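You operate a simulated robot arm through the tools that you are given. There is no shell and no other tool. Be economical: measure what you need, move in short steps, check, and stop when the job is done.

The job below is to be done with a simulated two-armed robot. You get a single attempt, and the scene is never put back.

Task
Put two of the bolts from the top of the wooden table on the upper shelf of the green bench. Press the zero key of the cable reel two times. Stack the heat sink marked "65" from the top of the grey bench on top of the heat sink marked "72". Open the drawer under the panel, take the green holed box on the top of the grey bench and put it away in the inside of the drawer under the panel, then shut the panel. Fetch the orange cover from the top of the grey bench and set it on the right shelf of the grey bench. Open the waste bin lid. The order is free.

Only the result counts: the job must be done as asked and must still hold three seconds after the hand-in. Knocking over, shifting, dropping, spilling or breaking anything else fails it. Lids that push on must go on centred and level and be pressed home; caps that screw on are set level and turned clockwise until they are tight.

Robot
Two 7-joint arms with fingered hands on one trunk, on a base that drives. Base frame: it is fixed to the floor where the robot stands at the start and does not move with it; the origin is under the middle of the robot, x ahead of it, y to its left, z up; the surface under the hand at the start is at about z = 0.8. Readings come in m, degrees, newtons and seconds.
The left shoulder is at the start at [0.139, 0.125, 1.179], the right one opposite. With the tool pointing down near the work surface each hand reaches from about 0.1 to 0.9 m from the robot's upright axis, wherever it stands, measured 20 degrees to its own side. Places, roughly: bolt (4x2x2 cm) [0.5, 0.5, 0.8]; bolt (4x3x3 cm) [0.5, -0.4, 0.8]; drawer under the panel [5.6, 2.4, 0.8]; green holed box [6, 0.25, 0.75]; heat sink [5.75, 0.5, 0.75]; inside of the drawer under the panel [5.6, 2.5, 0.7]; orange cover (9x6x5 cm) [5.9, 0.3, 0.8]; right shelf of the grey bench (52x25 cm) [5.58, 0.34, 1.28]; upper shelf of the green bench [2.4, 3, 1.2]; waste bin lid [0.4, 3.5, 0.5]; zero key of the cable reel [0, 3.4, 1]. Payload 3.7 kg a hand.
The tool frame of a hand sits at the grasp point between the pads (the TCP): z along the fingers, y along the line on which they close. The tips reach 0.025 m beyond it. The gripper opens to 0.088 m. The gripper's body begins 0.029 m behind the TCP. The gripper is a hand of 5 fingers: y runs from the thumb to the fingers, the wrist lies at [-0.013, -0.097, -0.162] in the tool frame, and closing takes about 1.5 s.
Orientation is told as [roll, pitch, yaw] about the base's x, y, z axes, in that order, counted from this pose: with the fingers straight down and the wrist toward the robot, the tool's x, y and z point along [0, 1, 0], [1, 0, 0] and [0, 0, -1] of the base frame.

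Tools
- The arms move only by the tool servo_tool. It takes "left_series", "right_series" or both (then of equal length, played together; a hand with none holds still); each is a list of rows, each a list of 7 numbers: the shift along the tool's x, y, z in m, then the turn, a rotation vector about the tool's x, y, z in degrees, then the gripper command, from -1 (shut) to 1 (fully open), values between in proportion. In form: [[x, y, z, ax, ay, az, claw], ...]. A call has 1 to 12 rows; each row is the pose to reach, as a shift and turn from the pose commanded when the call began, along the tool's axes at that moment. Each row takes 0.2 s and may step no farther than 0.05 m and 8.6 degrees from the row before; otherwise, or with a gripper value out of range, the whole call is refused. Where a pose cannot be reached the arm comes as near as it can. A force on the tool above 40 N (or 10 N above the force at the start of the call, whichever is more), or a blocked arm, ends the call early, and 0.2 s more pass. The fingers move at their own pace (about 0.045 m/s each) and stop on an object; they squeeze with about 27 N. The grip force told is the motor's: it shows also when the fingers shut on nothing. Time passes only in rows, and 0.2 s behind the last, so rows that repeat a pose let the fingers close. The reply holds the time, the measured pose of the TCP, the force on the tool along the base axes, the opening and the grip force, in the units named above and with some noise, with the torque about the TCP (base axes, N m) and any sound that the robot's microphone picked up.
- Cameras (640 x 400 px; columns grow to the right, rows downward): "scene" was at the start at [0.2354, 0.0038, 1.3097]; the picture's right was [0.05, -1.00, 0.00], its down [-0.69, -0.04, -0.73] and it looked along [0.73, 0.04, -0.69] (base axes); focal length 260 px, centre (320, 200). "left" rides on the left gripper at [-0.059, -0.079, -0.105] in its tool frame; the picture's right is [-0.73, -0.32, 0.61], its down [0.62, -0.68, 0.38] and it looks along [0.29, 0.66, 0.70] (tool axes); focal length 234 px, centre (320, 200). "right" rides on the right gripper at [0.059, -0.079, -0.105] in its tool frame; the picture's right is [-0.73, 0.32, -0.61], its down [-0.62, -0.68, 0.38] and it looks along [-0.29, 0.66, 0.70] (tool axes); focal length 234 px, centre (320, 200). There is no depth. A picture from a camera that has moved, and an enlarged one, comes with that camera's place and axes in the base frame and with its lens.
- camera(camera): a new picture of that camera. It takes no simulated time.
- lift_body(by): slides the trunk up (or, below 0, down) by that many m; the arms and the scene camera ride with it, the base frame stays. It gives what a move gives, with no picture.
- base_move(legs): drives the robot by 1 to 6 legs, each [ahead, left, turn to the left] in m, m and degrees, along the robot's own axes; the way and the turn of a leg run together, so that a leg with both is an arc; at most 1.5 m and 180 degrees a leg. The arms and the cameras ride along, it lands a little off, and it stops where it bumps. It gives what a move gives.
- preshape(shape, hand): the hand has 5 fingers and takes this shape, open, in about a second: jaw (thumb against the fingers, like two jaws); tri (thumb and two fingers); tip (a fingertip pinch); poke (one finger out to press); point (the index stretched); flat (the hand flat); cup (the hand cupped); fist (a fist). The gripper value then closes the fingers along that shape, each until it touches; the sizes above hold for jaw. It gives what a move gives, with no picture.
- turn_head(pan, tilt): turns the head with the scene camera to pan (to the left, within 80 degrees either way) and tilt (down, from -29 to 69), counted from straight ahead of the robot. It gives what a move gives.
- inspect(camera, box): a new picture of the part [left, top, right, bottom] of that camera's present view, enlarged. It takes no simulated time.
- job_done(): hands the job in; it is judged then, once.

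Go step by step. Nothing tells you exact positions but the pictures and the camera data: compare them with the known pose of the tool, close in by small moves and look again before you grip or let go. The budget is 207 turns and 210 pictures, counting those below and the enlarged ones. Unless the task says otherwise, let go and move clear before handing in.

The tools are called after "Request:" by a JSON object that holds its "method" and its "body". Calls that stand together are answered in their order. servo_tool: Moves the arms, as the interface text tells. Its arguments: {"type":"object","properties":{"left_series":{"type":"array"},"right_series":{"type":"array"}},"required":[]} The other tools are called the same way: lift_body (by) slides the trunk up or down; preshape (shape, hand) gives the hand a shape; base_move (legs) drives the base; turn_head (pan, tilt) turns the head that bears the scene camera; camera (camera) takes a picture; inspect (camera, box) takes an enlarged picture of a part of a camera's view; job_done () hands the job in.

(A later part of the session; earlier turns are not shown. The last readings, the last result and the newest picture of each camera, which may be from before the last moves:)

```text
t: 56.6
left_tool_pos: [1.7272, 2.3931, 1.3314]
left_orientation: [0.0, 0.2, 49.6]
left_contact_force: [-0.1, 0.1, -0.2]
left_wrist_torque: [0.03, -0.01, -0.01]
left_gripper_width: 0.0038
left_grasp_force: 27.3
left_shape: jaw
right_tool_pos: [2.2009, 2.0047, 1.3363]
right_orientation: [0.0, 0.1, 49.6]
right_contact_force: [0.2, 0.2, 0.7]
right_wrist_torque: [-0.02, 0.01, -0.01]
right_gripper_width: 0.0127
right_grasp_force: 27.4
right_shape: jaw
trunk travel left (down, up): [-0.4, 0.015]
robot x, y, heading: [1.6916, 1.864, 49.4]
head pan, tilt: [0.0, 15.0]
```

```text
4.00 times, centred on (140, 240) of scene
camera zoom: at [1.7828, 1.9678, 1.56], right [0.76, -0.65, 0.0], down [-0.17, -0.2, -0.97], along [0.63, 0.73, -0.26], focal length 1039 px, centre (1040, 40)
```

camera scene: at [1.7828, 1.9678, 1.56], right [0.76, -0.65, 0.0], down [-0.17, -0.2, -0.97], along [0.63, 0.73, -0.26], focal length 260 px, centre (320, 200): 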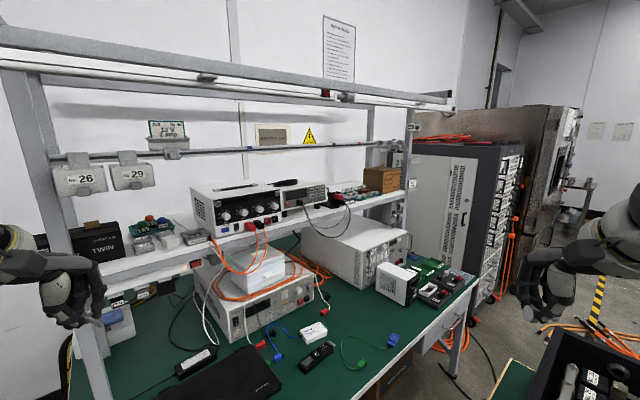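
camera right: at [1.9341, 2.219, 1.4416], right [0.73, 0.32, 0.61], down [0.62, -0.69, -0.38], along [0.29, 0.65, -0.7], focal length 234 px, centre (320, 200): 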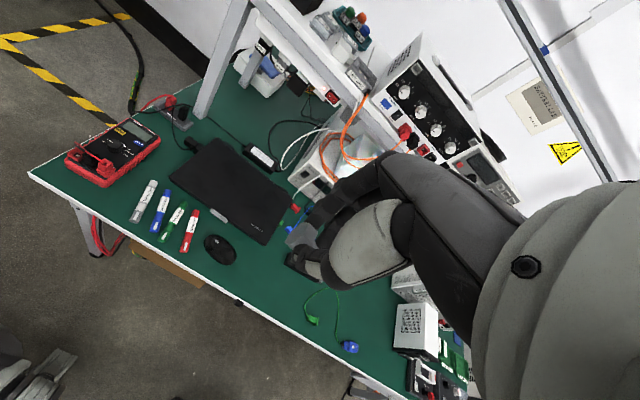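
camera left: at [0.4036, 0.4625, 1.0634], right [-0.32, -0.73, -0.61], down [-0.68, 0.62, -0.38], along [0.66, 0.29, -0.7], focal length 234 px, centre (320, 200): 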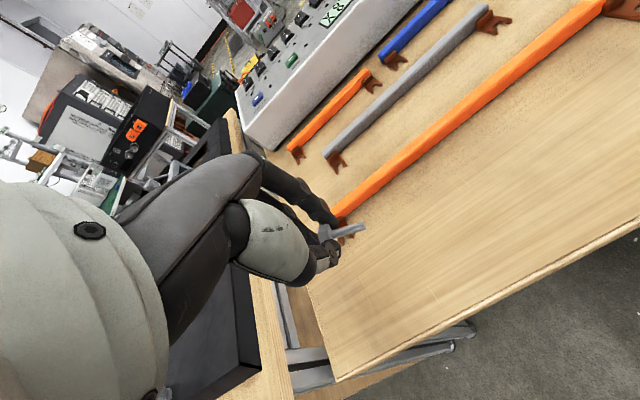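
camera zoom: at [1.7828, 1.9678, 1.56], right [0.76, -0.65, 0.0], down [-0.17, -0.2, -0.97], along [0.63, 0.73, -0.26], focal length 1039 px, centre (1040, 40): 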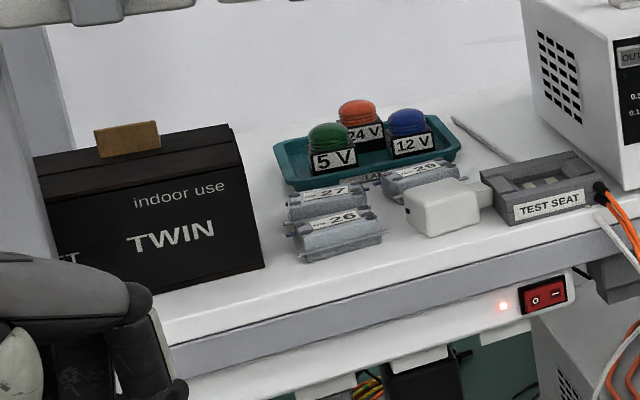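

The whole shelf has a free front strip about 5 cm deep (y about 2.74–2.795, z about 1.22); near the sockets 26 and the white plug (x about 1.84–1.97) it's free of cables. I square up in front of that place.

Request:
{"method": "base_move", "body": {"legs": [[0, 0, 40.4], [0, -0.2, 0], [0.13, 0, 0]]}}

Request:
{"method": "turn_head", "body": {"pan": 0, "tilt": 25}}

Request:
{"method": "camera", "body": {"camera": "scene"}}

Request:
{"method": "inspect", "body": {"camera": "scene", "box": [200, 110, 360, 210]}}

```text
t: 61.8
left_tool_pos: [1.5715, 2.4167, 1.3309]
left_orientation: [0.0, 0.1, 91.0]
left_contact_force: [0.5, 0.6, -1.0]
left_wrist_torque: [0.0, 0.0, -0.02]
left_gripper_width: 0.0036
left_grasp_force: 26.3
left_shape: jaw
right_tool_pos: [2.1838, 2.4351, 1.3359]
right_orientation: [0.1, 0.1, 90.9]
right_contact_force: [-0.2, 0.0, -0.8]
right_wrist_torque: [0.01, 0.0, 0.02]
right_gripper_width: 0.0127
right_grasp_force: 26.7
right_shape: jaw
trunk travel left (down, up): [-0.4, 0.015]
robot x, y, heading: [1.8954, 1.9992, 90.9]
head pan, tilt: [0.0, 15.0]
```

```text
t: 62.5
left_tool_pos: [1.5709, 2.416, 1.332]
left_orientation: [0.0, 0.1, 90.9]
left_contact_force: [-2.0, 0.5, -0.8]
left_wrist_torque: [0.01, 0.03, 0.0]
left_gripper_width: 0.0036
left_grasp_force: 27.7
left_shape: jaw
right_tool_pos: [2.1835, 2.4353, 1.3363]
right_orientation: [0.0, 0.1, 90.9]
right_contact_force: [-0.9, -0.4, -0.1]
right_wrist_torque: [0.01, 0.02, -0.01]
right_gripper_width: 0.0125
right_grasp_force: 26.8
right_shape: jaw
trunk travel left (down, up): [-0.4, 0.015]
robot x, y, heading: [1.8934, 1.9977, 91.0]
head pan, tilt: [0.0, 25.0]
```

```text
176 pictures are left
camera scene: at [1.8935, 2.1296, 1.5438], right [1.0, 0.02, 0.0], down [0.01, -0.42, -0.91], along [-0.01, 0.91, -0.42], focal length 260 px, centre (320, 200)
```

scene: 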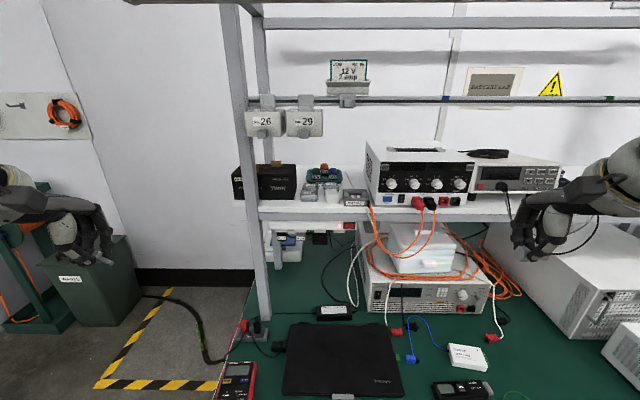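

```text
4.00 times, centred on (280, 160) of scene
camera zoom: at [1.8935, 2.1296, 1.5438], right [1.0, 0.02, 0.0], down [0.01, -0.42, -0.91], along [-0.01, 0.91, -0.42], focal length 1039 px, centre (480, 360)
```

zoom: 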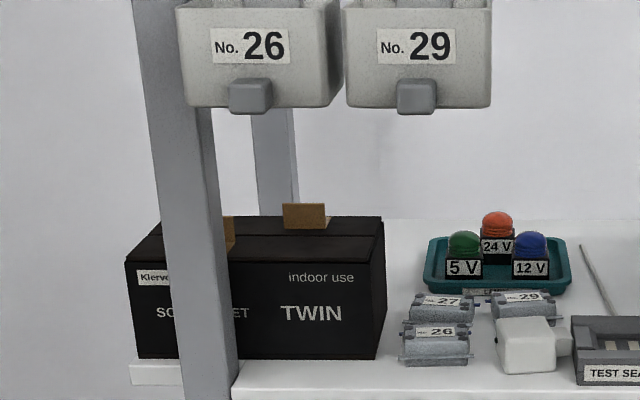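

Request:
{"method": "inspect", "body": {"camera": "scene", "box": [250, 175, 378, 255]}}

Request:
{"method": "camera", "body": {"camera": "left"}}

Request:
{"method": "camera", "body": {"camera": "right"}}

```text
5.00 times, centred on (314, 215) of scene
camera zoom: at [1.8935, 2.1296, 1.5438], right [1.0, 0.02, 0.0], down [0.01, -0.42, -0.91], along [-0.01, 0.91, -0.42], focal length 1298 px, centre (350, 125)
```

zoom: 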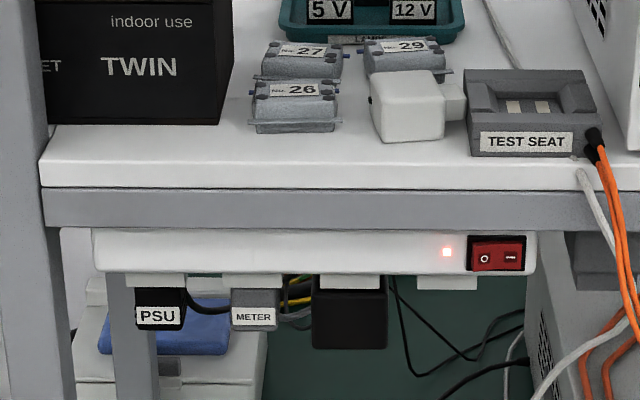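

```text
173 pictures are left
camera left: at [1.6306, 2.3382, 1.4363], right [0.73, -0.31, -0.61], down [-0.61, -0.69, -0.38], along [-0.3, 0.65, -0.7], focal length 234 px, centre (320, 200)
```

left: 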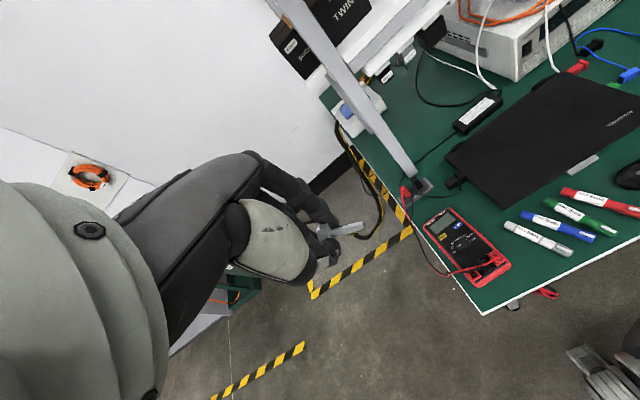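

```text
172 pictures are left
camera right: at [2.1258, 2.3551, 1.4417], right [0.72, 0.34, 0.61], down [0.63, -0.67, -0.38], along [0.28, 0.66, -0.7], focal length 234 px, centre (320, 200)
```

right: 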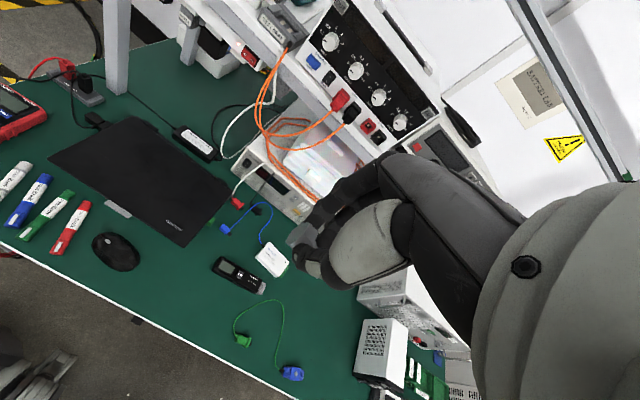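

The edge is near y = 2.76–2.78. I bring the left hand over in front of the shelf at x = 1.95 as a reference before closing in.

Request:
{"method": "servo_tool", "body": {"left_series": [[-0.046, 0.01, 0, 0, 0, 0, -1], [-0.092, 0.02, 0, 0, 0, 0, -1], [-0.138, 0.03, 0, 0, 0, 0, -1], [-0.184, 0.04, 0, 0, 0, 0, -1], [-0.23, 0.06, 0, 0, 0, 0, -1], [-0.276, 0.08, 0, 0, 0, 0, -1], [-0.322, 0.1, 0, 0, 0, 0, -1], [-0.368, 0.12, 0, 0, 0, 0, -1], [-0.38, 0.16, 0, 0, 0, 0, -1], [-0.38, 0.2, 0, 0, 0, 0, -1]]}}

Request:
{"method": "camera", "body": {"camera": "scene"}}

Request:
{"method": "camera", "body": {"camera": "left"}}

```text
refused: row 5 steps farther than a row can; nothing moved
```

```text
171 pictures are left
camera scene: at [1.8935, 2.1296, 1.5438], right [1.0, 0.02, 0.0], down [0.01, -0.42, -0.91], along [-0.01, 0.91, -0.42], focal length 260 px, centre (320, 200)
```

scene: 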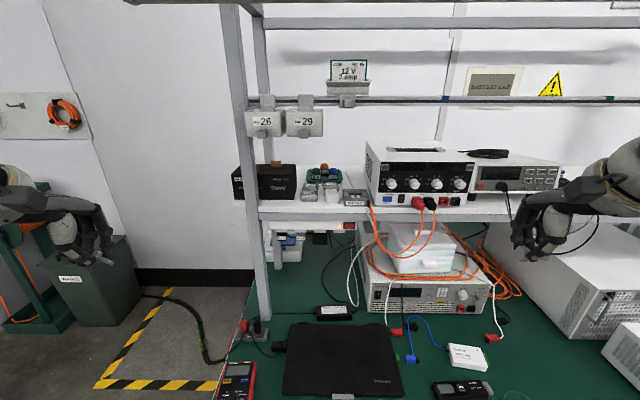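

```text
170 pictures are left
camera left: at [1.6306, 2.3382, 1.4363], right [0.73, -0.31, -0.61], down [-0.61, -0.69, -0.38], along [-0.3, 0.65, -0.7], focal length 234 px, centre (320, 200)
```

left: 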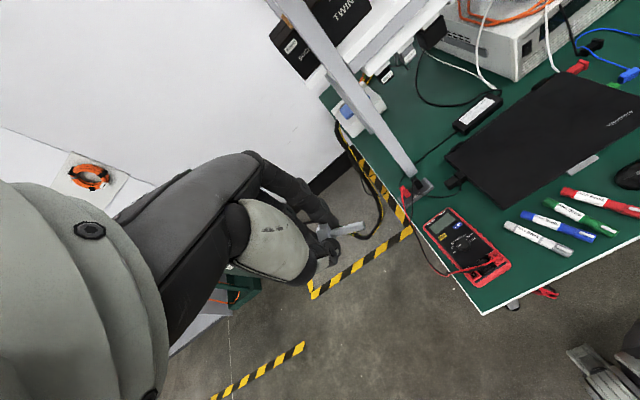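

The step was too long by a hair; I redo it with smaller steps.

Request:
{"method": "servo_tool", "body": {"left_series": [[-0.045, 0.01, 0, 0, 0, 0, -1], [-0.09, 0.02, 0, 0, 0, 0, -1], [-0.135, 0.03, 0, 0, 0, 0, -1], [-0.18, 0.04, 0, 0, 0, 0, -1], [-0.224, 0.06, 0, 0, 0, 0, -1], [-0.268, 0.08, 0, 0, 0, 0, -1], [-0.312, 0.1, 0, 0, 0, 0, -1], [-0.356, 0.12, 0, 0, 0, 0, -1], [-0.38, 0.16, 0, 0, 0, 0, -1], [-0.38, 0.2, 0, 0, 0, 0, -1]]}}

Request:
{"method": "camera", "body": {"camera": "scene"}}

Request:
{"method": "camera", "body": {"camera": "left"}}

```text
t: 64.7
left_tool_pos: [1.8219, 2.5499, 1.3358]
left_orientation: [-0.1, 0.1, 90.9]
left_contact_force: [-1.0, 0.3, 0.0]
left_wrist_torque: [-0.02, 0.0, 0.02]
left_gripper_width: 0.0034
left_grasp_force: 27.2
left_shape: jaw
left hand out of reach, approached as far as the arm can: row 7, 8, 9, 10
right_tool_pos: [2.1817, 2.4366, 1.3372]
right_orientation: [0.0, 0.2, 90.9]
right_contact_force: [0.2, 0.7, 0.1]
right_wrist_torque: [-0.03, -0.02, 0.02]
right_gripper_width: 0.0124
right_grasp_force: 27.2
right_shape: jaw
trunk travel left (down, up): [-0.4, 0.015]
robot x, y, heading: [1.8951, 1.9982, 90.7]
head pan, tilt: [0.0, 25.0]
```

```text
169 pictures are left
camera scene: at [1.8924, 2.1312, 1.5436], right [1.0, 0.02, 0.0], down [0.01, -0.42, -0.91], along [-0.01, 0.91, -0.42], focal length 260 px, centre (320, 200)
```

scene: 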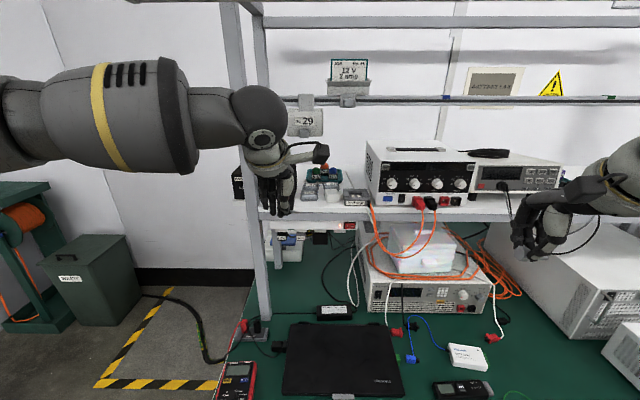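

```text
168 pictures are left
camera left: at [1.8809, 2.4732, 1.4405], right [0.73, -0.31, -0.61], down [-0.61, -0.69, -0.38], along [-0.3, 0.65, -0.7], focal length 234 px, centre (320, 200)
```

left: 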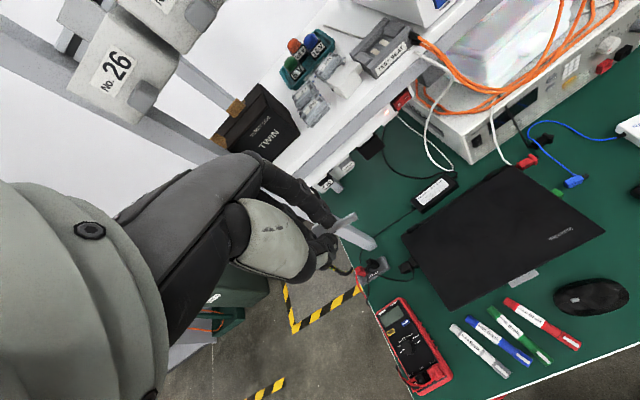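

The left arm can't cross that far toward the middle, so I turn the base right by 17° so that the spot lies left of centre.

Request:
{"method": "base_move", "body": {"legs": [[0, 0, -17]]}}

Request:
{"method": "camera", "body": {"camera": "left"}}

Request:
{"method": "camera", "body": {"camera": "scene"}}

```text
t: 66.0
left_tool_pos: [1.9863, 2.5463, 1.3378]
left_orientation: [-0.1, 0.1, 74.0]
left_contact_force: [0.7, -0.4, 0.3]
left_wrist_torque: [-0.01, -0.04, 0.0]
left_gripper_width: 0.0035
left_grasp_force: 27.5
left_shape: jaw
right_tool_pos: [2.2972, 2.333, 1.3371]
right_orientation: [0.0, 0.1, 74.0]
right_contact_force: [1.0, -0.7, 0.6]
right_wrist_torque: [0.02, -0.02, -0.03]
right_gripper_width: 0.0126
right_grasp_force: 26.7
right_shape: jaw
trunk travel left (down, up): [-0.4, 0.015]
robot x, y, heading: [1.89, 1.9995, 73.8]
head pan, tilt: [0.0, 25.0]
```

```text
167 pictures are left
camera left: at [2.0203, 2.454, 1.4412], right [0.61, -0.51, -0.61], down [-0.79, -0.48, -0.38], along [-0.1, 0.71, -0.7], focal length 234 px, centre (320, 200)
```

left: 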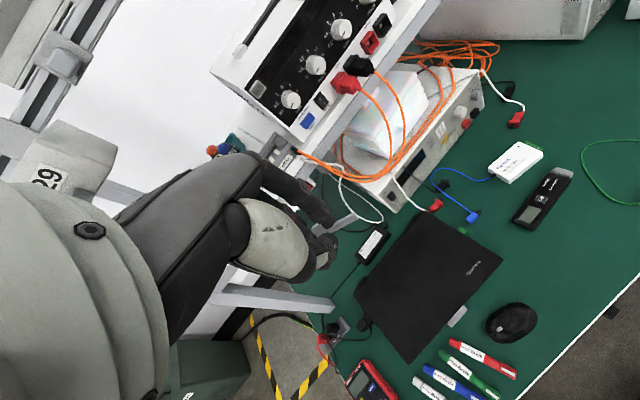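

```text
166 pictures are left
camera scene: at [1.932, 2.1244, 1.5438], right [0.96, -0.28, 0.0], down [-0.12, -0.41, -0.91], along [0.25, 0.87, -0.42], focal length 260 px, centre (320, 200)
```

scene: 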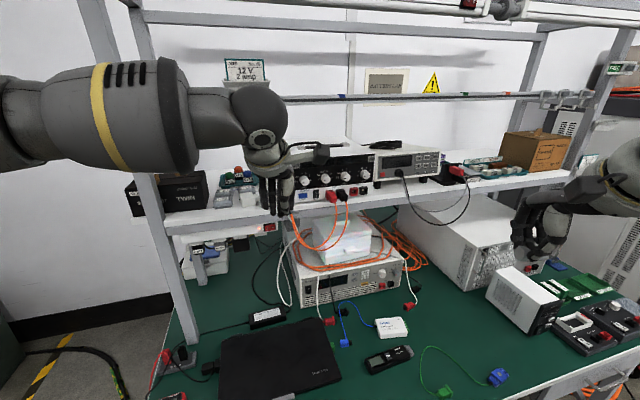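

I now bring the left hand to about [1.93, 2.69, 1.30], squared to the shelf, to compare it with the edge.

Request:
{"method": "servo_tool", "body": {"left_series": [[0.03, 0.03, 0.01, 0, 0, -4, -1], [0.06, 0.06, 0.02, 0, 0, -8, -1], [0.09, 0.085, 0.03, 0, 0, -12, -1], [0.096, 0.125, 0.037, 0, 0, -16, -1]]}}

Request:
{"method": "camera", "body": {"camera": "left"}}

Request:
{"method": "camera", "body": {"camera": "scene"}}

Request:
{"method": "inspect", "body": {"camera": "scene", "box": [150, 150, 310, 250]}}

```text
t: 67.0
left_tool_pos: [1.9073, 2.6787, 1.3007]
left_orientation: [-0.2, 0.0, 90.0]
left_contact_force: [0.7, -0.1, 0.0]
left_wrist_torque: [-0.05, -0.01, -0.02]
left_gripper_width: 0.0034
left_grasp_force: 27.0
left_shape: jaw
left hand out of reach, approached as far as the arm can: row 4
right_tool_pos: [2.2979, 2.3319, 1.3382]
right_orientation: [0.0, 0.1, 74.1]
right_contact_force: [0.7, 0.0, 0.6]
right_wrist_torque: [-0.03, 0.01, 0.04]
right_gripper_width: 0.0127
right_grasp_force: 27.3
right_shape: jaw
trunk travel left (down, up): [-0.4, 0.015]
robot x, y, heading: [1.8929, 1.9968, 74.2]
head pan, tilt: [0.0, 25.0]
```

```text
165 pictures are left
camera left: at [1.9647, 2.6009, 1.4061], right [0.73, -0.32, -0.61], down [-0.62, -0.68, -0.39], along [-0.29, 0.66, -0.7], focal length 234 px, centre (320, 200)
```

left: 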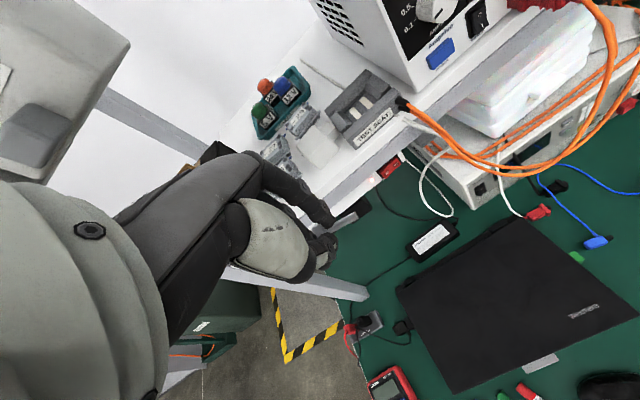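

```text
164 pictures are left
camera scene: at [1.9316, 2.1251, 1.5437], right [0.96, -0.28, 0.0], down [-0.12, -0.41, -0.91], along [0.25, 0.87, -0.42], focal length 260 px, centre (320, 200)
```

scene: 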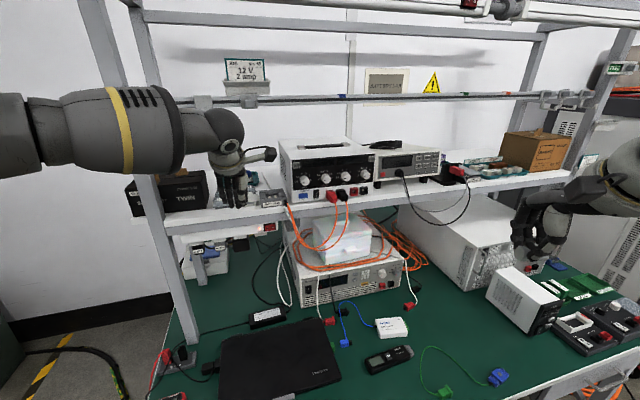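

```text
4.00 times, centred on (230, 200) of scene
camera zoom: at [1.9316, 2.1251, 1.5437], right [0.96, -0.28, 0.0], down [-0.12, -0.41, -0.91], along [0.25, 0.87, -0.42], focal length 1039 px, centre (680, 200)
```

zoom: 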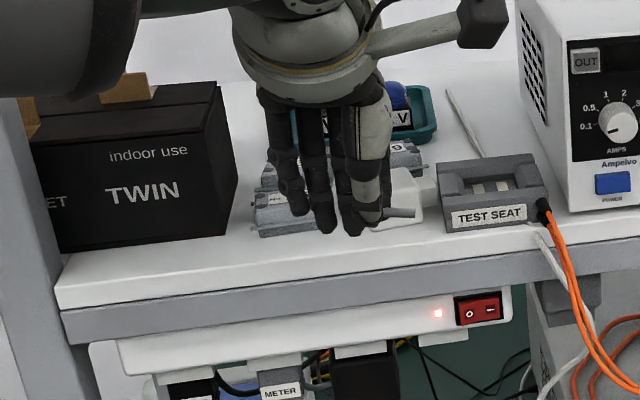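

Triangulating the TEST SEAT label from two views gives its front at y about 2.815 and shelf height about 1.207. I zoom to see exactly where the top surface ends.

Request:
{"method": "inspect", "body": {"camera": "scene", "box": [160, 195, 240, 245]}}

Request:
{"method": "inspect", "body": {"camera": "left", "box": [270, 130, 430, 230]}}

```text
8.00 times, centred on (200, 220) of scene
camera zoom: at [1.9316, 2.1251, 1.5437], right [0.96, -0.28, 0.0], down [-0.12, -0.41, -0.91], along [0.25, 0.87, -0.42], focal length 2077 px, centre (1280, 40)
```

zoom: 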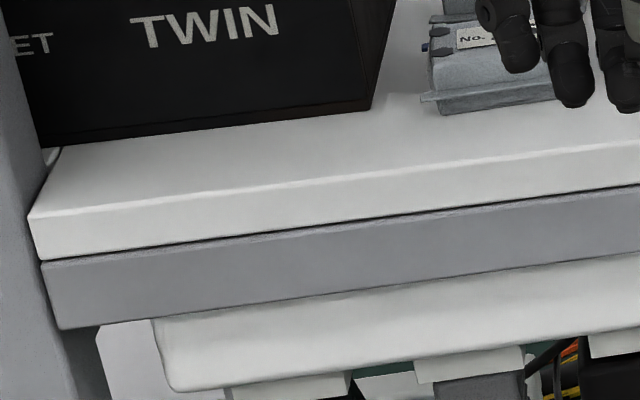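

```text
4.00 times, centred on (350, 180) of left
camera zoom: at [1.9647, 2.6009, 1.4061], right [0.73, -0.32, -0.61], down [-0.62, -0.68, -0.39], along [-0.29, 0.66, -0.7], focal length 937 px, centre (200, 280)
```

zoom: 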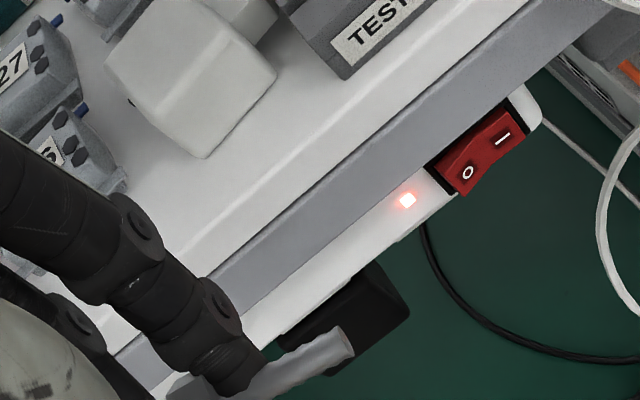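

The shelf edge runs at y about 2.805, z 1.207; free strip to y about 2.847 before socket 26. Plan: left bolt in front of 26 (x about 1.865), right bolt in front of TWIN (x about 1.765). I pull the hand back and move the base 9 cm closer.

Request:
{"method": "servo_tool", "body": {"left_series": [[0, -0.04, 0, 0, 0, 0, -1], [0, -0.08, 0, 0, 0, 0, -1]]}}

Request:
{"method": "base_move", "body": {"legs": [[0.09, 0, 0]]}}

```text
t: 67.6
left_tool_pos: [1.9074, 2.5974, 1.3009]
left_orientation: [-0.1, -0.1, 90.1]
left_contact_force: [-0.4, -0.1, -0.1]
left_wrist_torque: [0.04, 0.01, -0.01]
left_gripper_width: 0.0034
left_grasp_force: 27.4
left_shape: jaw
right_tool_pos: [2.2966, 2.33, 1.3366]
right_orientation: [-0.1, 0.0, 74.0]
right_contact_force: [-0.1, -0.6, -0.9]
right_wrist_torque: [0.02, 0.03, 0.0]
right_gripper_width: 0.0128
right_grasp_force: 27.3
right_shape: jaw
trunk travel left (down, up): [-0.4, 0.015]
robot x, y, heading: [1.8919, 1.9962, 74.2]
head pan, tilt: [0.0, 25.0]
```

```text
t: 68.7
left_tool_pos: [1.9323, 2.6852, 1.2998]
left_orientation: [0.0, 0.1, 90.0]
left_contact_force: [0.6, 0.2, -0.2]
left_wrist_torque: [0.0, 0.03, 0.01]
left_gripper_width: 0.0034
left_grasp_force: 27.1
left_shape: jaw
right_tool_pos: [2.3209, 2.4189, 1.3369]
right_orientation: [0.0, 0.1, 74.1]
right_contact_force: [0.3, 0.1, -0.3]
right_wrist_torque: [-0.03, 0.0, 0.05]
right_gripper_width: 0.0126
right_grasp_force: 26.6
right_shape: jaw
trunk travel left (down, up): [-0.4, 0.015]
robot x, y, heading: [1.9219, 2.0862, 73.7]
head pan, tilt: [0.0, 25.0]
```

Request:
{"method": "servo_tool", "body": {"left_series": [[0.03, 0.03, 0, 0, 0, 0, -1], [0.067, 0.06, 0, 0, 0, 0, -1], [0.067, 0.1, 0.01, 0, 0, 0, -1]]}}

Request:
{"method": "inspect", "body": {"camera": "scene", "box": [120, 120, 280, 220]}}

Request:
{"method": "inspect", "body": {"camera": "left", "box": [240, 130, 400, 280]}}

```text
t: 69.5
left_tool_pos: [1.8674, 2.7668, 1.2912]
left_orientation: [0.2, 0.6, 89.7]
left_contact_force: [0.8, -7.7, -2.2]
left_wrist_torque: [0.93, 0.17, 0.1]
left_gripper_width: 0.0036
left_grasp_force: 27.5
left_shape: jaw
right_tool_pos: [2.3223, 2.4184, 1.3368]
right_orientation: [0.1, 0.1, 74.1]
right_contact_force: [-0.9, -0.4, -0.6]
right_wrist_torque: [-0.03, -0.02, 0.07]
right_gripper_width: 0.0125
right_grasp_force: 26.4
right_shape: jaw
trunk travel left (down, up): [-0.4, 0.015]
robot x, y, heading: [1.9213, 2.0809, 74.4]
head pan, tilt: [0.0, 25.0]
stopped in row 3 (left hand): the force on the tool passed its limit at 52 N (the readings are from after the stop); the commanded pose is now the measured one
```

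```text
4.00 times, centred on (200, 170) of scene
camera zoom: at [1.9577, 2.2092, 1.5438], right [0.96, -0.27, 0.0], down [-0.12, -0.41, -0.91], along [0.25, 0.87, -0.42], focal length 1039 px, centre (800, 320)
```

zoom: 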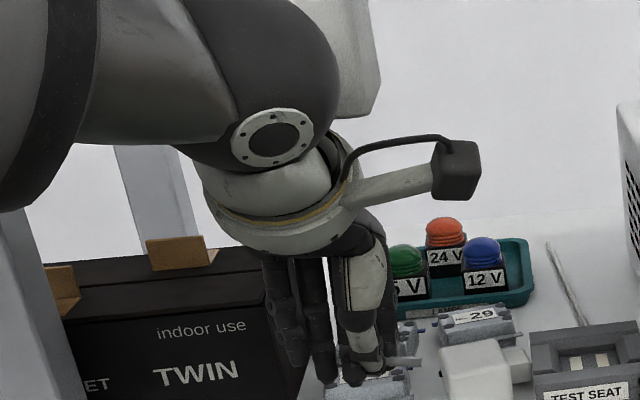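

```text
2.67 times, centred on (320, 205) of left
camera zoom: at [1.9255, 2.6882, 1.3964], right [0.72, -0.33, -0.61], down [-0.63, -0.68, -0.38], along [-0.29, 0.65, -0.7], focal length 624 px, centre (320, 187)
```

zoom: 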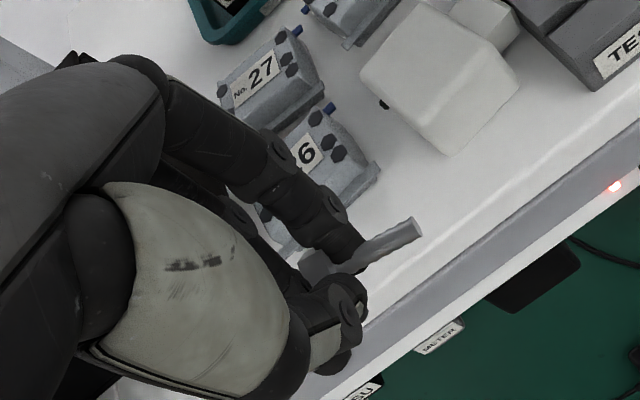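

The hand touched something at about z = 1.41 — likely the hanging unit "29". I back off at once and check nothing moved.

Request:
{"method": "servo_tool", "body": {"left_series": [[0, -0.04, 0, 0, 0, 0, -1], [0, -0.08, 0, 0, 0, 0, -1], [0.03, -0.12, 0, 0, 0, 0, -1], [0.07, -0.15, 0, 0, 0, 0, -1], [0.11, -0.18, 0, 0, 0, 0, -1], [0.15, -0.2, 0, 0, 0, 0, -1]]}}

Request:
{"method": "camera", "body": {"camera": "scene"}}

Request:
{"method": "camera", "body": {"camera": "left"}}

```text
t: 70.9
left_tool_pos: [1.7137, 2.5692, 1.2912]
left_orientation: [-0.1, 0.6, 89.7]
left_contact_force: [-0.1, 0.5, -0.9]
left_wrist_torque: [0.01, -0.02, 0.02]
left_gripper_width: 0.0023
left_grasp_force: 26.8
left_shape: jaw
right_tool_pos: [2.3189, 2.4174, 1.3382]
right_orientation: [-0.1, 0.0, 74.2]
right_contact_force: [-0.4, -0.4, -0.1]
right_wrist_torque: [0.0, 0.0, -0.03]
right_gripper_width: 0.0126
right_grasp_force: 26.8
right_shape: jaw
trunk travel left (down, up): [-0.4, 0.015]
robot x, y, heading: [1.9177, 2.0861, 74.3]
head pan, tilt: [0.0, 25.0]
```

```text
158 pictures are left
camera scene: at [1.9536, 2.2093, 1.5439], right [0.96, -0.27, 0.0], down [-0.11, -0.41, -0.91], along [0.25, 0.87, -0.42], focal length 260 px, centre (320, 200)
```

scene: 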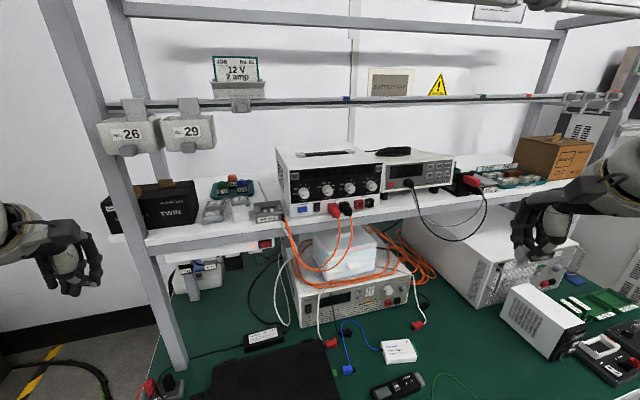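

```text
157 pictures are left
camera left: at [1.7699, 2.4913, 1.3974], right [0.73, -0.33, -0.6], down [-0.63, -0.68, -0.38], along [-0.29, 0.65, -0.7], focal length 234 px, centre (320, 200)
```

left: 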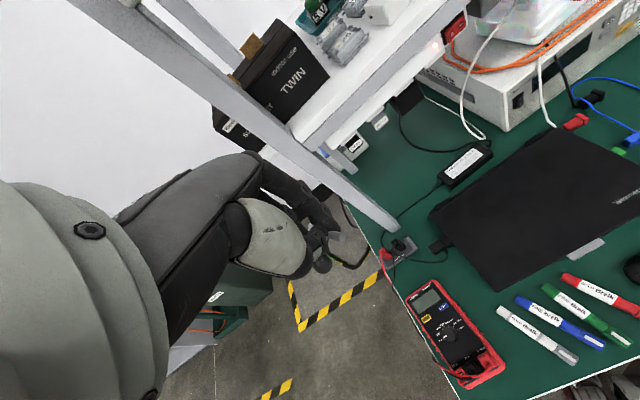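

Request:
{"method": "inspect", "body": {"camera": "left", "box": [260, 180, 420, 280]}}

Request:
{"method": "inspect", "body": {"camera": "scene", "box": [80, 80, 304, 220]}}

Request:
{"method": "inspect", "body": {"camera": "scene", "box": [20, 200, 148, 280]}}

```text
4.00 times, centred on (340, 230) of left
camera zoom: at [1.7699, 2.4913, 1.3974], right [0.73, -0.33, -0.6], down [-0.63, -0.68, -0.38], along [-0.29, 0.65, -0.7], focal length 937 px, centre (240, 80)
```

zoom: 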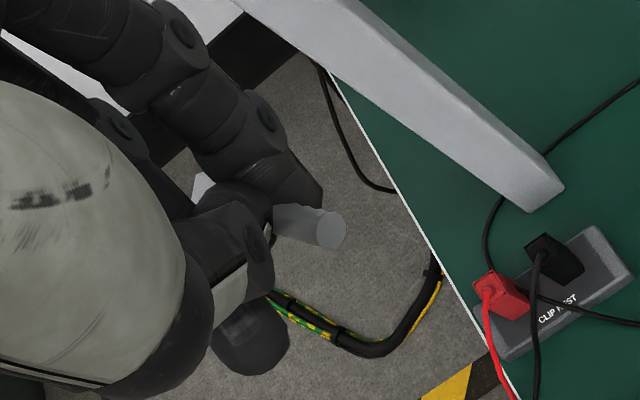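

```text
2.86 times, centred on (192, 150) of scene
camera zoom: at [1.9536, 2.2093, 1.5439], right [0.96, -0.27, 0.0], down [-0.11, -0.41, -0.91], along [0.25, 0.87, -0.42], focal length 742 px, centre (686, 343)
```

zoom: 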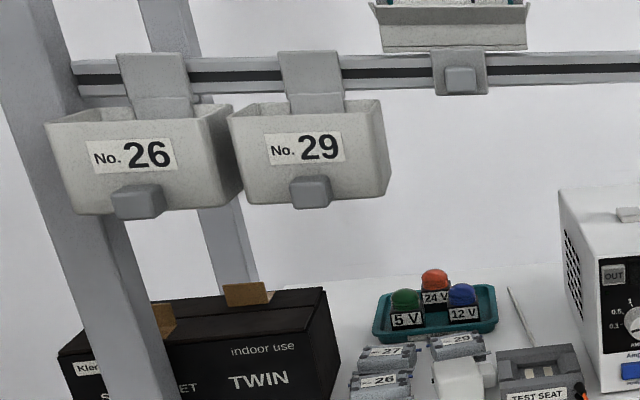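

```text
5.00 times, centred on (84, 240) of scene
camera zoom: at [1.9536, 2.2093, 1.5439], right [0.96, -0.27, 0.0], down [-0.11, -0.41, -0.91], along [0.25, 0.87, -0.42], focal length 1298 px, centre (1500, 0)
```

zoom: 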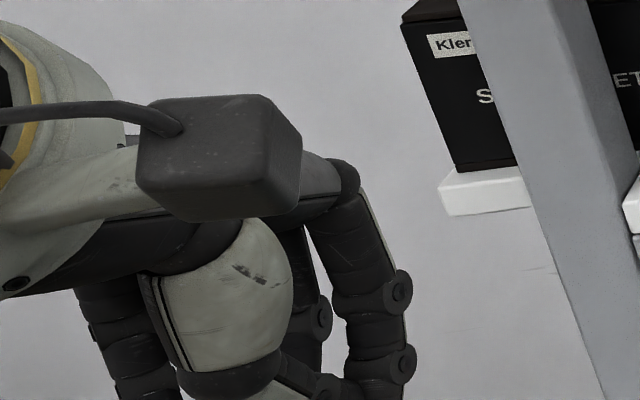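

The bins 26 and 29 overhang the left end, so hands have no headroom there. The right end of the shelf (in front of the tray, x about 2.75–2.9) looks open above; I check where the cart stands.

Request:
{"method": "turn_head", "body": {"pan": -40, "tilt": 40}}

Request:
{"method": "camera", "body": {"camera": "scene"}}

Request:
{"method": "turn_head", "body": {"pan": -80, "tilt": 35}}

Request:
{"method": "camera", "body": {"camera": "scene"}}

```text
t: 72.0
left_tool_pos: [1.7147, 2.5709, 1.2921]
left_orientation: [0.0, 0.7, 89.8]
left_contact_force: [-0.7, 0.6, 0.2]
left_wrist_torque: [0.02, 0.01, -0.03]
left_gripper_width: 0.0019
left_grasp_force: 26.9
left_shape: jaw
right_tool_pos: [2.3216, 2.4177, 1.3358]
right_orientation: [0.1, 0.1, 74.2]
right_contact_force: [-0.1, -0.1, -0.8]
right_wrist_torque: [-0.02, 0.03, 0.03]
right_gripper_width: 0.0125
right_grasp_force: 26.7
right_shape: jaw
trunk travel left (down, up): [-0.4, 0.015]
robot x, y, heading: [1.9214, 2.0861, 74.2]
head pan, tilt: [-40.0, 40.0]
```

```text
153 pictures are left
camera scene: at [2.0012, 2.1695, 1.5205], right [0.56, -0.83, 0.0], down [-0.53, -0.36, -0.77], along [0.63, 0.43, -0.64], focal length 260 px, centre (320, 200)
```

scene: 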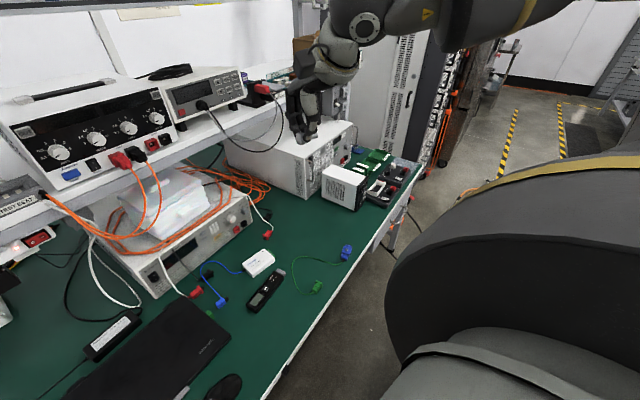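

```text
t: 73.1
left_tool_pos: [1.7145, 2.5721, 1.2923]
left_orientation: [-0.1, 0.6, 89.8]
left_contact_force: [-0.7, -0.8, 0.5]
left_wrist_torque: [-0.02, -0.04, 0.03]
left_gripper_width: 0.0023
left_grasp_force: 27.2
left_shape: jaw
right_tool_pos: [2.3207, 2.4196, 1.3375]
right_orientation: [0.1, 0.1, 74.1]
right_contact_force: [0.3, 0.4, 0.4]
right_wrist_torque: [-0.02, 0.02, -0.02]
right_gripper_width: 0.0127
right_grasp_force: 27.1
right_shape: jaw
trunk travel left (down, up): [-0.4, 0.015]
robot x, y, heading: [1.9206, 2.0843, 74.3]
head pan, tilt: [-80.0, 35.0]
```

```text
152 pictures are left
camera scene: at [2.0185, 2.1128, 1.528], right [-0.1, -0.99, 0.0], down [-0.57, 0.06, -0.82], along [0.81, -0.08, -0.57], focal length 260 px, centre (320, 200)
```

scene: 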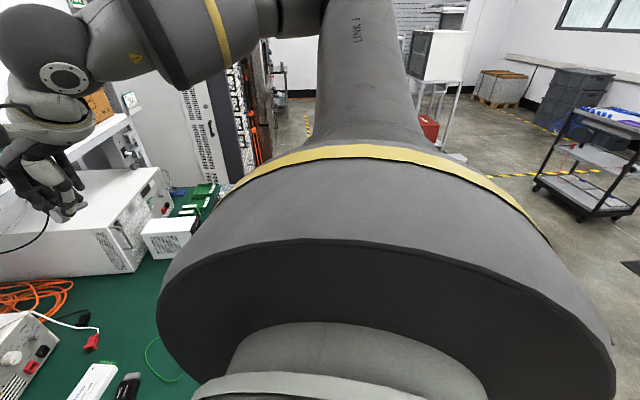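

Request:
{"method": "base_move", "body": {"legs": [[-0.1, 0, 0], [0, 0, -54]]}}

Request:
{"method": "turn_head", "body": {"pan": 0, "tilt": 35}}

Request:
{"method": "camera", "body": {"camera": "scene"}}

```text
t: 76.6
left_tool_pos: [2.1659, 2.4375, 1.2927]
left_orientation: [0.0, 0.6, 35.6]
left_contact_force: [0.6, 0.5, -0.4]
left_wrist_torque: [0.01, -0.01, 0.03]
left_gripper_width: 0.0022
left_grasp_force: 26.8
left_shape: jaw
right_tool_pos: [2.3979, 1.8562, 1.3366]
right_orientation: [-0.1, 0.1, 20.0]
right_contact_force: [0.5, -0.5, -1.0]
right_wrist_torque: [0.0, -0.03, 0.02]
right_gripper_width: 0.0124
right_grasp_force: 26.9
right_shape: jaw
trunk travel left (down, up): [-0.4, 0.015]
robot x, y, heading: [1.8883, 1.982, 19.7]
head pan, tilt: [-80.0, 35.0]
```

```text
t: 78.2
left_tool_pos: [2.166, 2.4373, 1.2929]
left_orientation: [0.0, 0.5, 35.6]
left_contact_force: [0.5, 0.4, -0.8]
left_wrist_torque: [0.05, 0.02, 0.01]
left_gripper_width: 0.0022
left_grasp_force: 26.9
left_shape: jaw
right_tool_pos: [2.3975, 1.8564, 1.3366]
right_orientation: [0.0, 0.1, 20.1]
right_contact_force: [0.3, -0.1, 0.2]
right_wrist_torque: [-0.02, -0.03, 0.0]
right_gripper_width: 0.0123
right_grasp_force: 26.9
right_shape: jaw
trunk travel left (down, up): [-0.4, 0.015]
robot x, y, heading: [1.8927, 1.9844, 20.0]
head pan, tilt: [0.0, 35.0]
```

```text
151 pictures are left
camera scene: at [2.0127, 2.0303, 1.528], right [0.34, -0.94, 0.0], down [-0.54, -0.2, -0.82], along [0.77, 0.28, -0.57], focal length 260 px, centre (320, 200)
```

scene: 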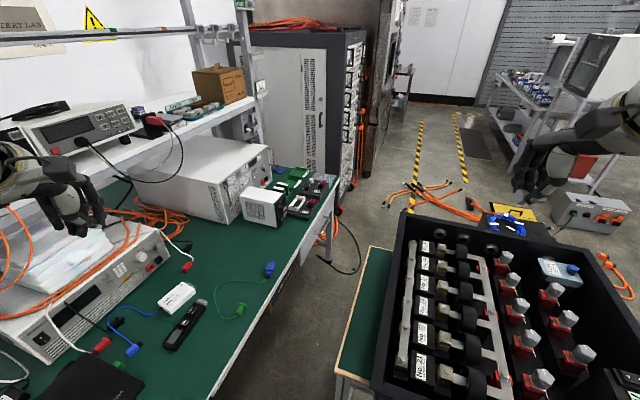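

The cart blocks the right end, so I return to the left end with a different hand pose: palms turned inward (yaw ±90°), so the spare fingers stay on the robot side. I square the base again at about (1.98, 2.06).

Request:
{"method": "base_move", "body": {"legs": [[0, 0, 70.2], [0, -0.09, 0], [0.08, 0, 0]]}}

Request:
{"method": "turn_head", "body": {"pan": 10, "tilt": 25}}

Request:
{"method": "servo_tool", "body": {"left_series": [[0, -0.02, -0.01, 0, 0, -8, -1], [0, -0.04, -0.01, 0, 0, -16, -1], [0, -0.04, -0.01, 0, 0, -24, -1], [0, -0.04, -0.01, 0, 0, -32, -1], [0, -0.04, -0.01, 0, 0, -40, -1], [0, -0.04, -0.01, 0, 0, -48, -1], [0, -0.04, -0.01, 0, 0, -56, -1], [0, -0.04, -0.01, 0, 0, -64, -1], [0, -0.04, -0.01, 0, 0, -72, -1], [0, -0.04, -0.01, 0, 0, -74, -1]]}}

Request:
{"method": "camera", "body": {"camera": "scene"}}

```text
t: 83.3
left_tool_pos: [1.6528, 2.4802, 1.2924]
left_orientation: [0.0, 0.5, 105.6]
left_contact_force: [-1.1, 0.3, -0.8]
left_wrist_torque: [0.04, 0.02, -0.01]
left_gripper_width: 0.0017
left_grasp_force: 27.3
left_shape: jaw
right_tool_pos: [2.2786, 2.4995, 1.3365]
right_orientation: [0.0, 0.1, 89.9]
right_contact_force: [-0.4, -0.8, 0.0]
right_wrist_torque: [0.02, 0.01, 0.01]
right_gripper_width: 0.0124
right_grasp_force: 27.1
right_shape: jaw
trunk travel left (down, up): [-0.4, 0.015]
robot x, y, heading: [1.9821, 2.0651, 89.9]
head pan, tilt: [0.0, 35.0]
```

```text
t: 84.1
left_tool_pos: [1.6539, 2.4804, 1.2932]
left_orientation: [0.1, 0.7, 105.6]
left_contact_force: [0.0, 0.0, -0.5]
left_wrist_torque: [-0.01, -0.03, 0.01]
left_gripper_width: 0.0019
left_grasp_force: 26.4
left_shape: jaw
right_tool_pos: [2.2793, 2.498, 1.3365]
right_orientation: [-0.1, 0.1, 89.9]
right_contact_force: [-0.3, -0.1, -1.2]
right_wrist_torque: [0.01, 0.01, -0.03]
right_gripper_width: 0.0123
right_grasp_force: 26.9
right_shape: jaw
trunk travel left (down, up): [-0.4, 0.015]
robot x, y, heading: [1.9802, 2.0642, 90.0]
head pan, tilt: [10.0, 25.0]
```

```text
t: 86.3
left_tool_pos: [1.6643, 2.4408, 1.3028]
left_orientation: [0.5, 0.2, 179.7]
left_contact_force: [-0.7, -0.1, -0.6]
left_wrist_torque: [-0.01, -0.03, -0.02]
left_gripper_width: 0.0015
left_grasp_force: 27.5
left_shape: jaw
right_tool_pos: [2.279, 2.4972, 1.3367]
right_orientation: [0.0, 0.1, 89.9]
right_contact_force: [0.0, -0.2, -0.6]
right_wrist_torque: [-0.01, -0.04, -0.02]
right_gripper_width: 0.0124
right_grasp_force: 27.1
right_shape: jaw
trunk travel left (down, up): [-0.4, 0.015]
robot x, y, heading: [1.9815, 2.0702, 89.7]
head pan, tilt: [10.0, 25.0]
```

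```text
150 pictures are left
camera scene: at [1.9679, 2.1959, 1.5438], right [0.99, 0.17, 0.0], down [0.07, -0.42, -0.91], along [-0.16, 0.89, -0.42], focal length 260 px, centre (320, 200)
```

scene: 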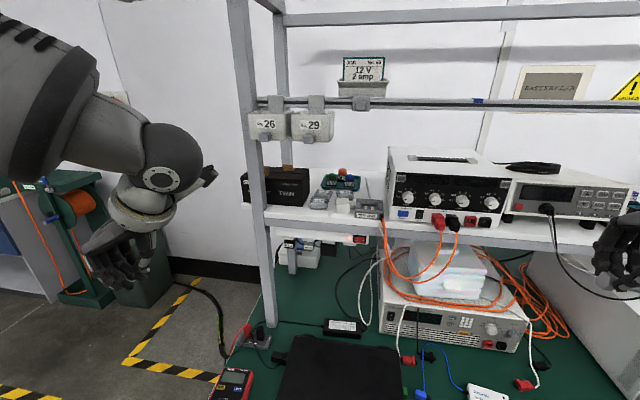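

The turned pose is reachable. I check the bolt in the left hand.

Request:
{"method": "inspect", "body": {"camera": "left", "box": [260, 180, 420, 280]}}

Request:
{"method": "inspect", "body": {"camera": "scene", "box": [60, 200, 220, 300]}}

Request:
{"method": "inspect", "body": {"camera": "scene", "box": [230, 80, 390, 230]}}

```text
4.00 times, centred on (340, 230) of left
camera zoom: at [1.7426, 2.4999, 1.4069], right [0.33, 0.72, -0.61], down [0.68, -0.63, -0.38], along [-0.66, -0.29, -0.7], focal length 937 px, centre (240, 80)
```

zoom: 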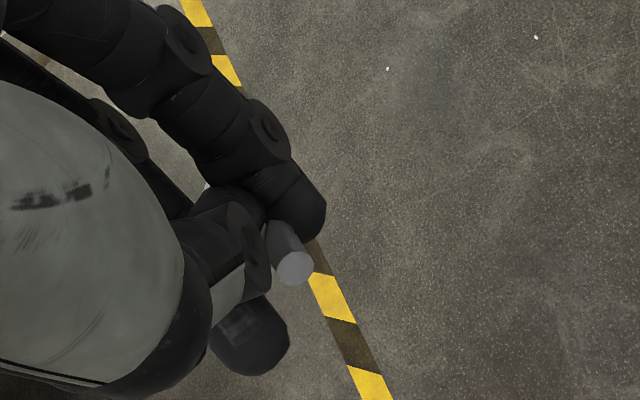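

```text
4.00 times, centred on (140, 250) of scene
camera zoom: at [1.9679, 2.1959, 1.5438], right [0.99, 0.17, 0.0], down [0.07, -0.42, -0.91], along [-0.16, 0.89, -0.42], focal length 1039 px, centre (1040, 0)
```

zoom: 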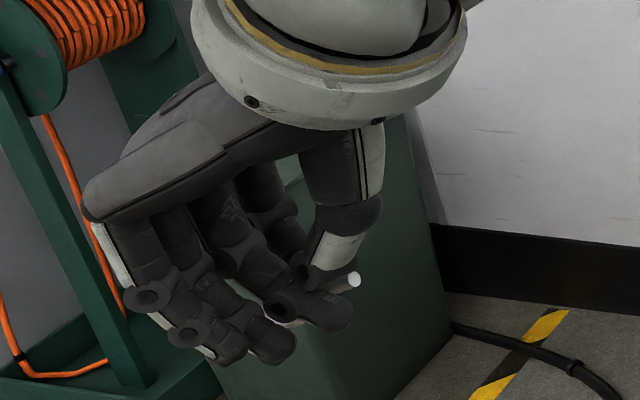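

```text
2.67 times, centred on (310, 155) of scene
camera zoom: at [1.9679, 2.1959, 1.5438], right [0.99, 0.17, 0.0], down [0.07, -0.42, -0.91], along [-0.16, 0.89, -0.42], focal length 692 px, centre (347, 320)
```

zoom: 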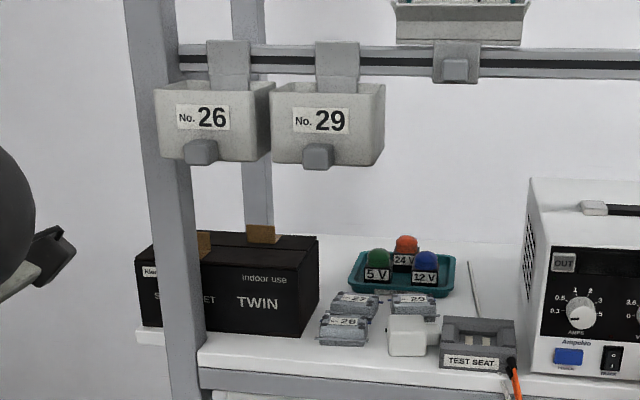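

The left bolt was twisted in the grip by the contact (shaft now points toward the thumb side), so I want to set it down and regrasp it. I look at the bench top for a free spot.

Request:
{"method": "turn_head", "body": {"pan": 15, "tilt": 55}}

Request:
{"method": "camera", "body": {"camera": "scene"}}

```text
t: 87.2
left_tool_pos: [1.6638, 2.4414, 1.3037]
left_orientation: [0.5, 0.0, 179.6]
left_contact_force: [-0.1, 0.2, 0.7]
left_wrist_torque: [-0.01, 0.01, 0.0]
left_gripper_width: 0.0016
left_grasp_force: 27.0
left_shape: jaw
right_tool_pos: [2.2787, 2.4986, 1.3366]
right_orientation: [0.0, 0.2, 89.9]
right_contact_force: [0.0, -0.3, -0.9]
right_wrist_torque: [0.02, 0.04, 0.0]
right_gripper_width: 0.0126
right_grasp_force: 27.7
right_shape: jaw
trunk travel left (down, up): [-0.4, 0.015]
robot x, y, heading: [1.9816, 2.069, 89.9]
head pan, tilt: [15.0, 55.0]
```

```text
146 pictures are left
camera scene: at [1.9653, 2.1784, 1.5041], right [0.97, 0.25, 0.0], down [0.19, -0.76, -0.62], along [-0.15, 0.6, -0.78], focal length 260 px, centre (320, 200)
```

scene: 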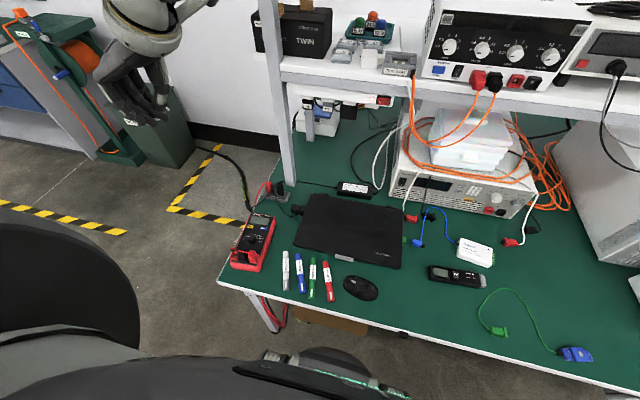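

Reviewing the contact: the hand's knuckles (about 0.12 above the grasp point) met bin 29 because I came in too high; entering low (z about 1.245) passes beneath. I do the well-held right bolt first, turning the base left by 25°.

Request:
{"method": "base_move", "body": {"legs": [[0, 0, 25]]}}

Request:
{"method": "turn_head", "body": {"pan": -5, "tilt": 30}}

Request:
{"method": "camera", "body": {"camera": "scene"}}

```text
t: 88.9
left_tool_pos: [1.5357, 2.2738, 1.3017]
left_orientation: [0.5, 0.0, -155.7]
left_contact_force: [0.3, -0.2, -1.7]
left_wrist_torque: [0.01, 0.03, -0.02]
left_gripper_width: 0.0019
left_grasp_force: 27.2
left_shape: jaw
right_tool_pos: [2.0709, 2.5834, 1.3368]
right_orientation: [0.0, 0.1, 114.8]
right_contact_force: [0.1, -0.7, -0.2]
right_wrist_torque: [0.02, -0.02, 0.02]
right_gripper_width: 0.0122
right_grasp_force: 26.8
right_shape: jaw
trunk travel left (down, up): [-0.4, 0.015]
robot x, y, heading: [1.9829, 2.0637, 114.7]
head pan, tilt: [15.0, 55.0]
```

```text
t: 89.8
left_tool_pos: [1.5366, 2.2742, 1.3036]
left_orientation: [0.3, 0.1, -155.7]
left_contact_force: [0.2, 0.0, 0.3]
left_wrist_torque: [0.0, 0.03, 0.0]
left_gripper_width: 0.0015
left_grasp_force: 26.9
left_shape: jaw
right_tool_pos: [2.0702, 2.5833, 1.3359]
right_orientation: [0.0, 0.0, 114.6]
right_contact_force: [-0.5, -0.2, -0.6]
right_wrist_torque: [0.04, 0.02, -0.01]
right_gripper_width: 0.0124
right_grasp_force: 27.1
right_shape: jaw
trunk travel left (down, up): [-0.4, 0.015]
robot x, y, heading: [1.9814, 2.0671, 114.4]
head pan, tilt: [-5.0, 30.0]
```

```text
145 pictures are left
camera scene: at [1.9368, 2.1868, 1.5357], right [0.94, 0.34, 0.0], down [0.17, -0.47, -0.87], along [-0.29, 0.81, -0.5], focal length 260 px, centre (320, 200)
```

scene: 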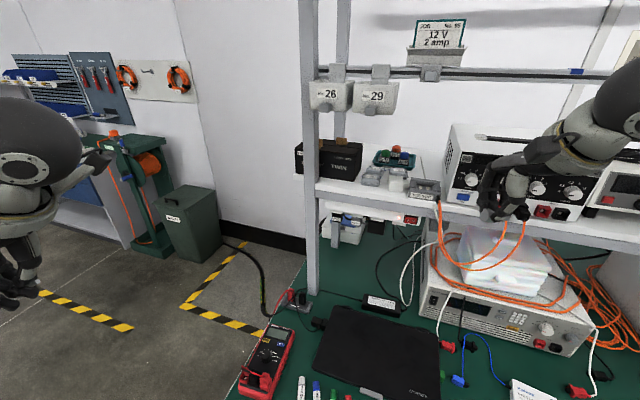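

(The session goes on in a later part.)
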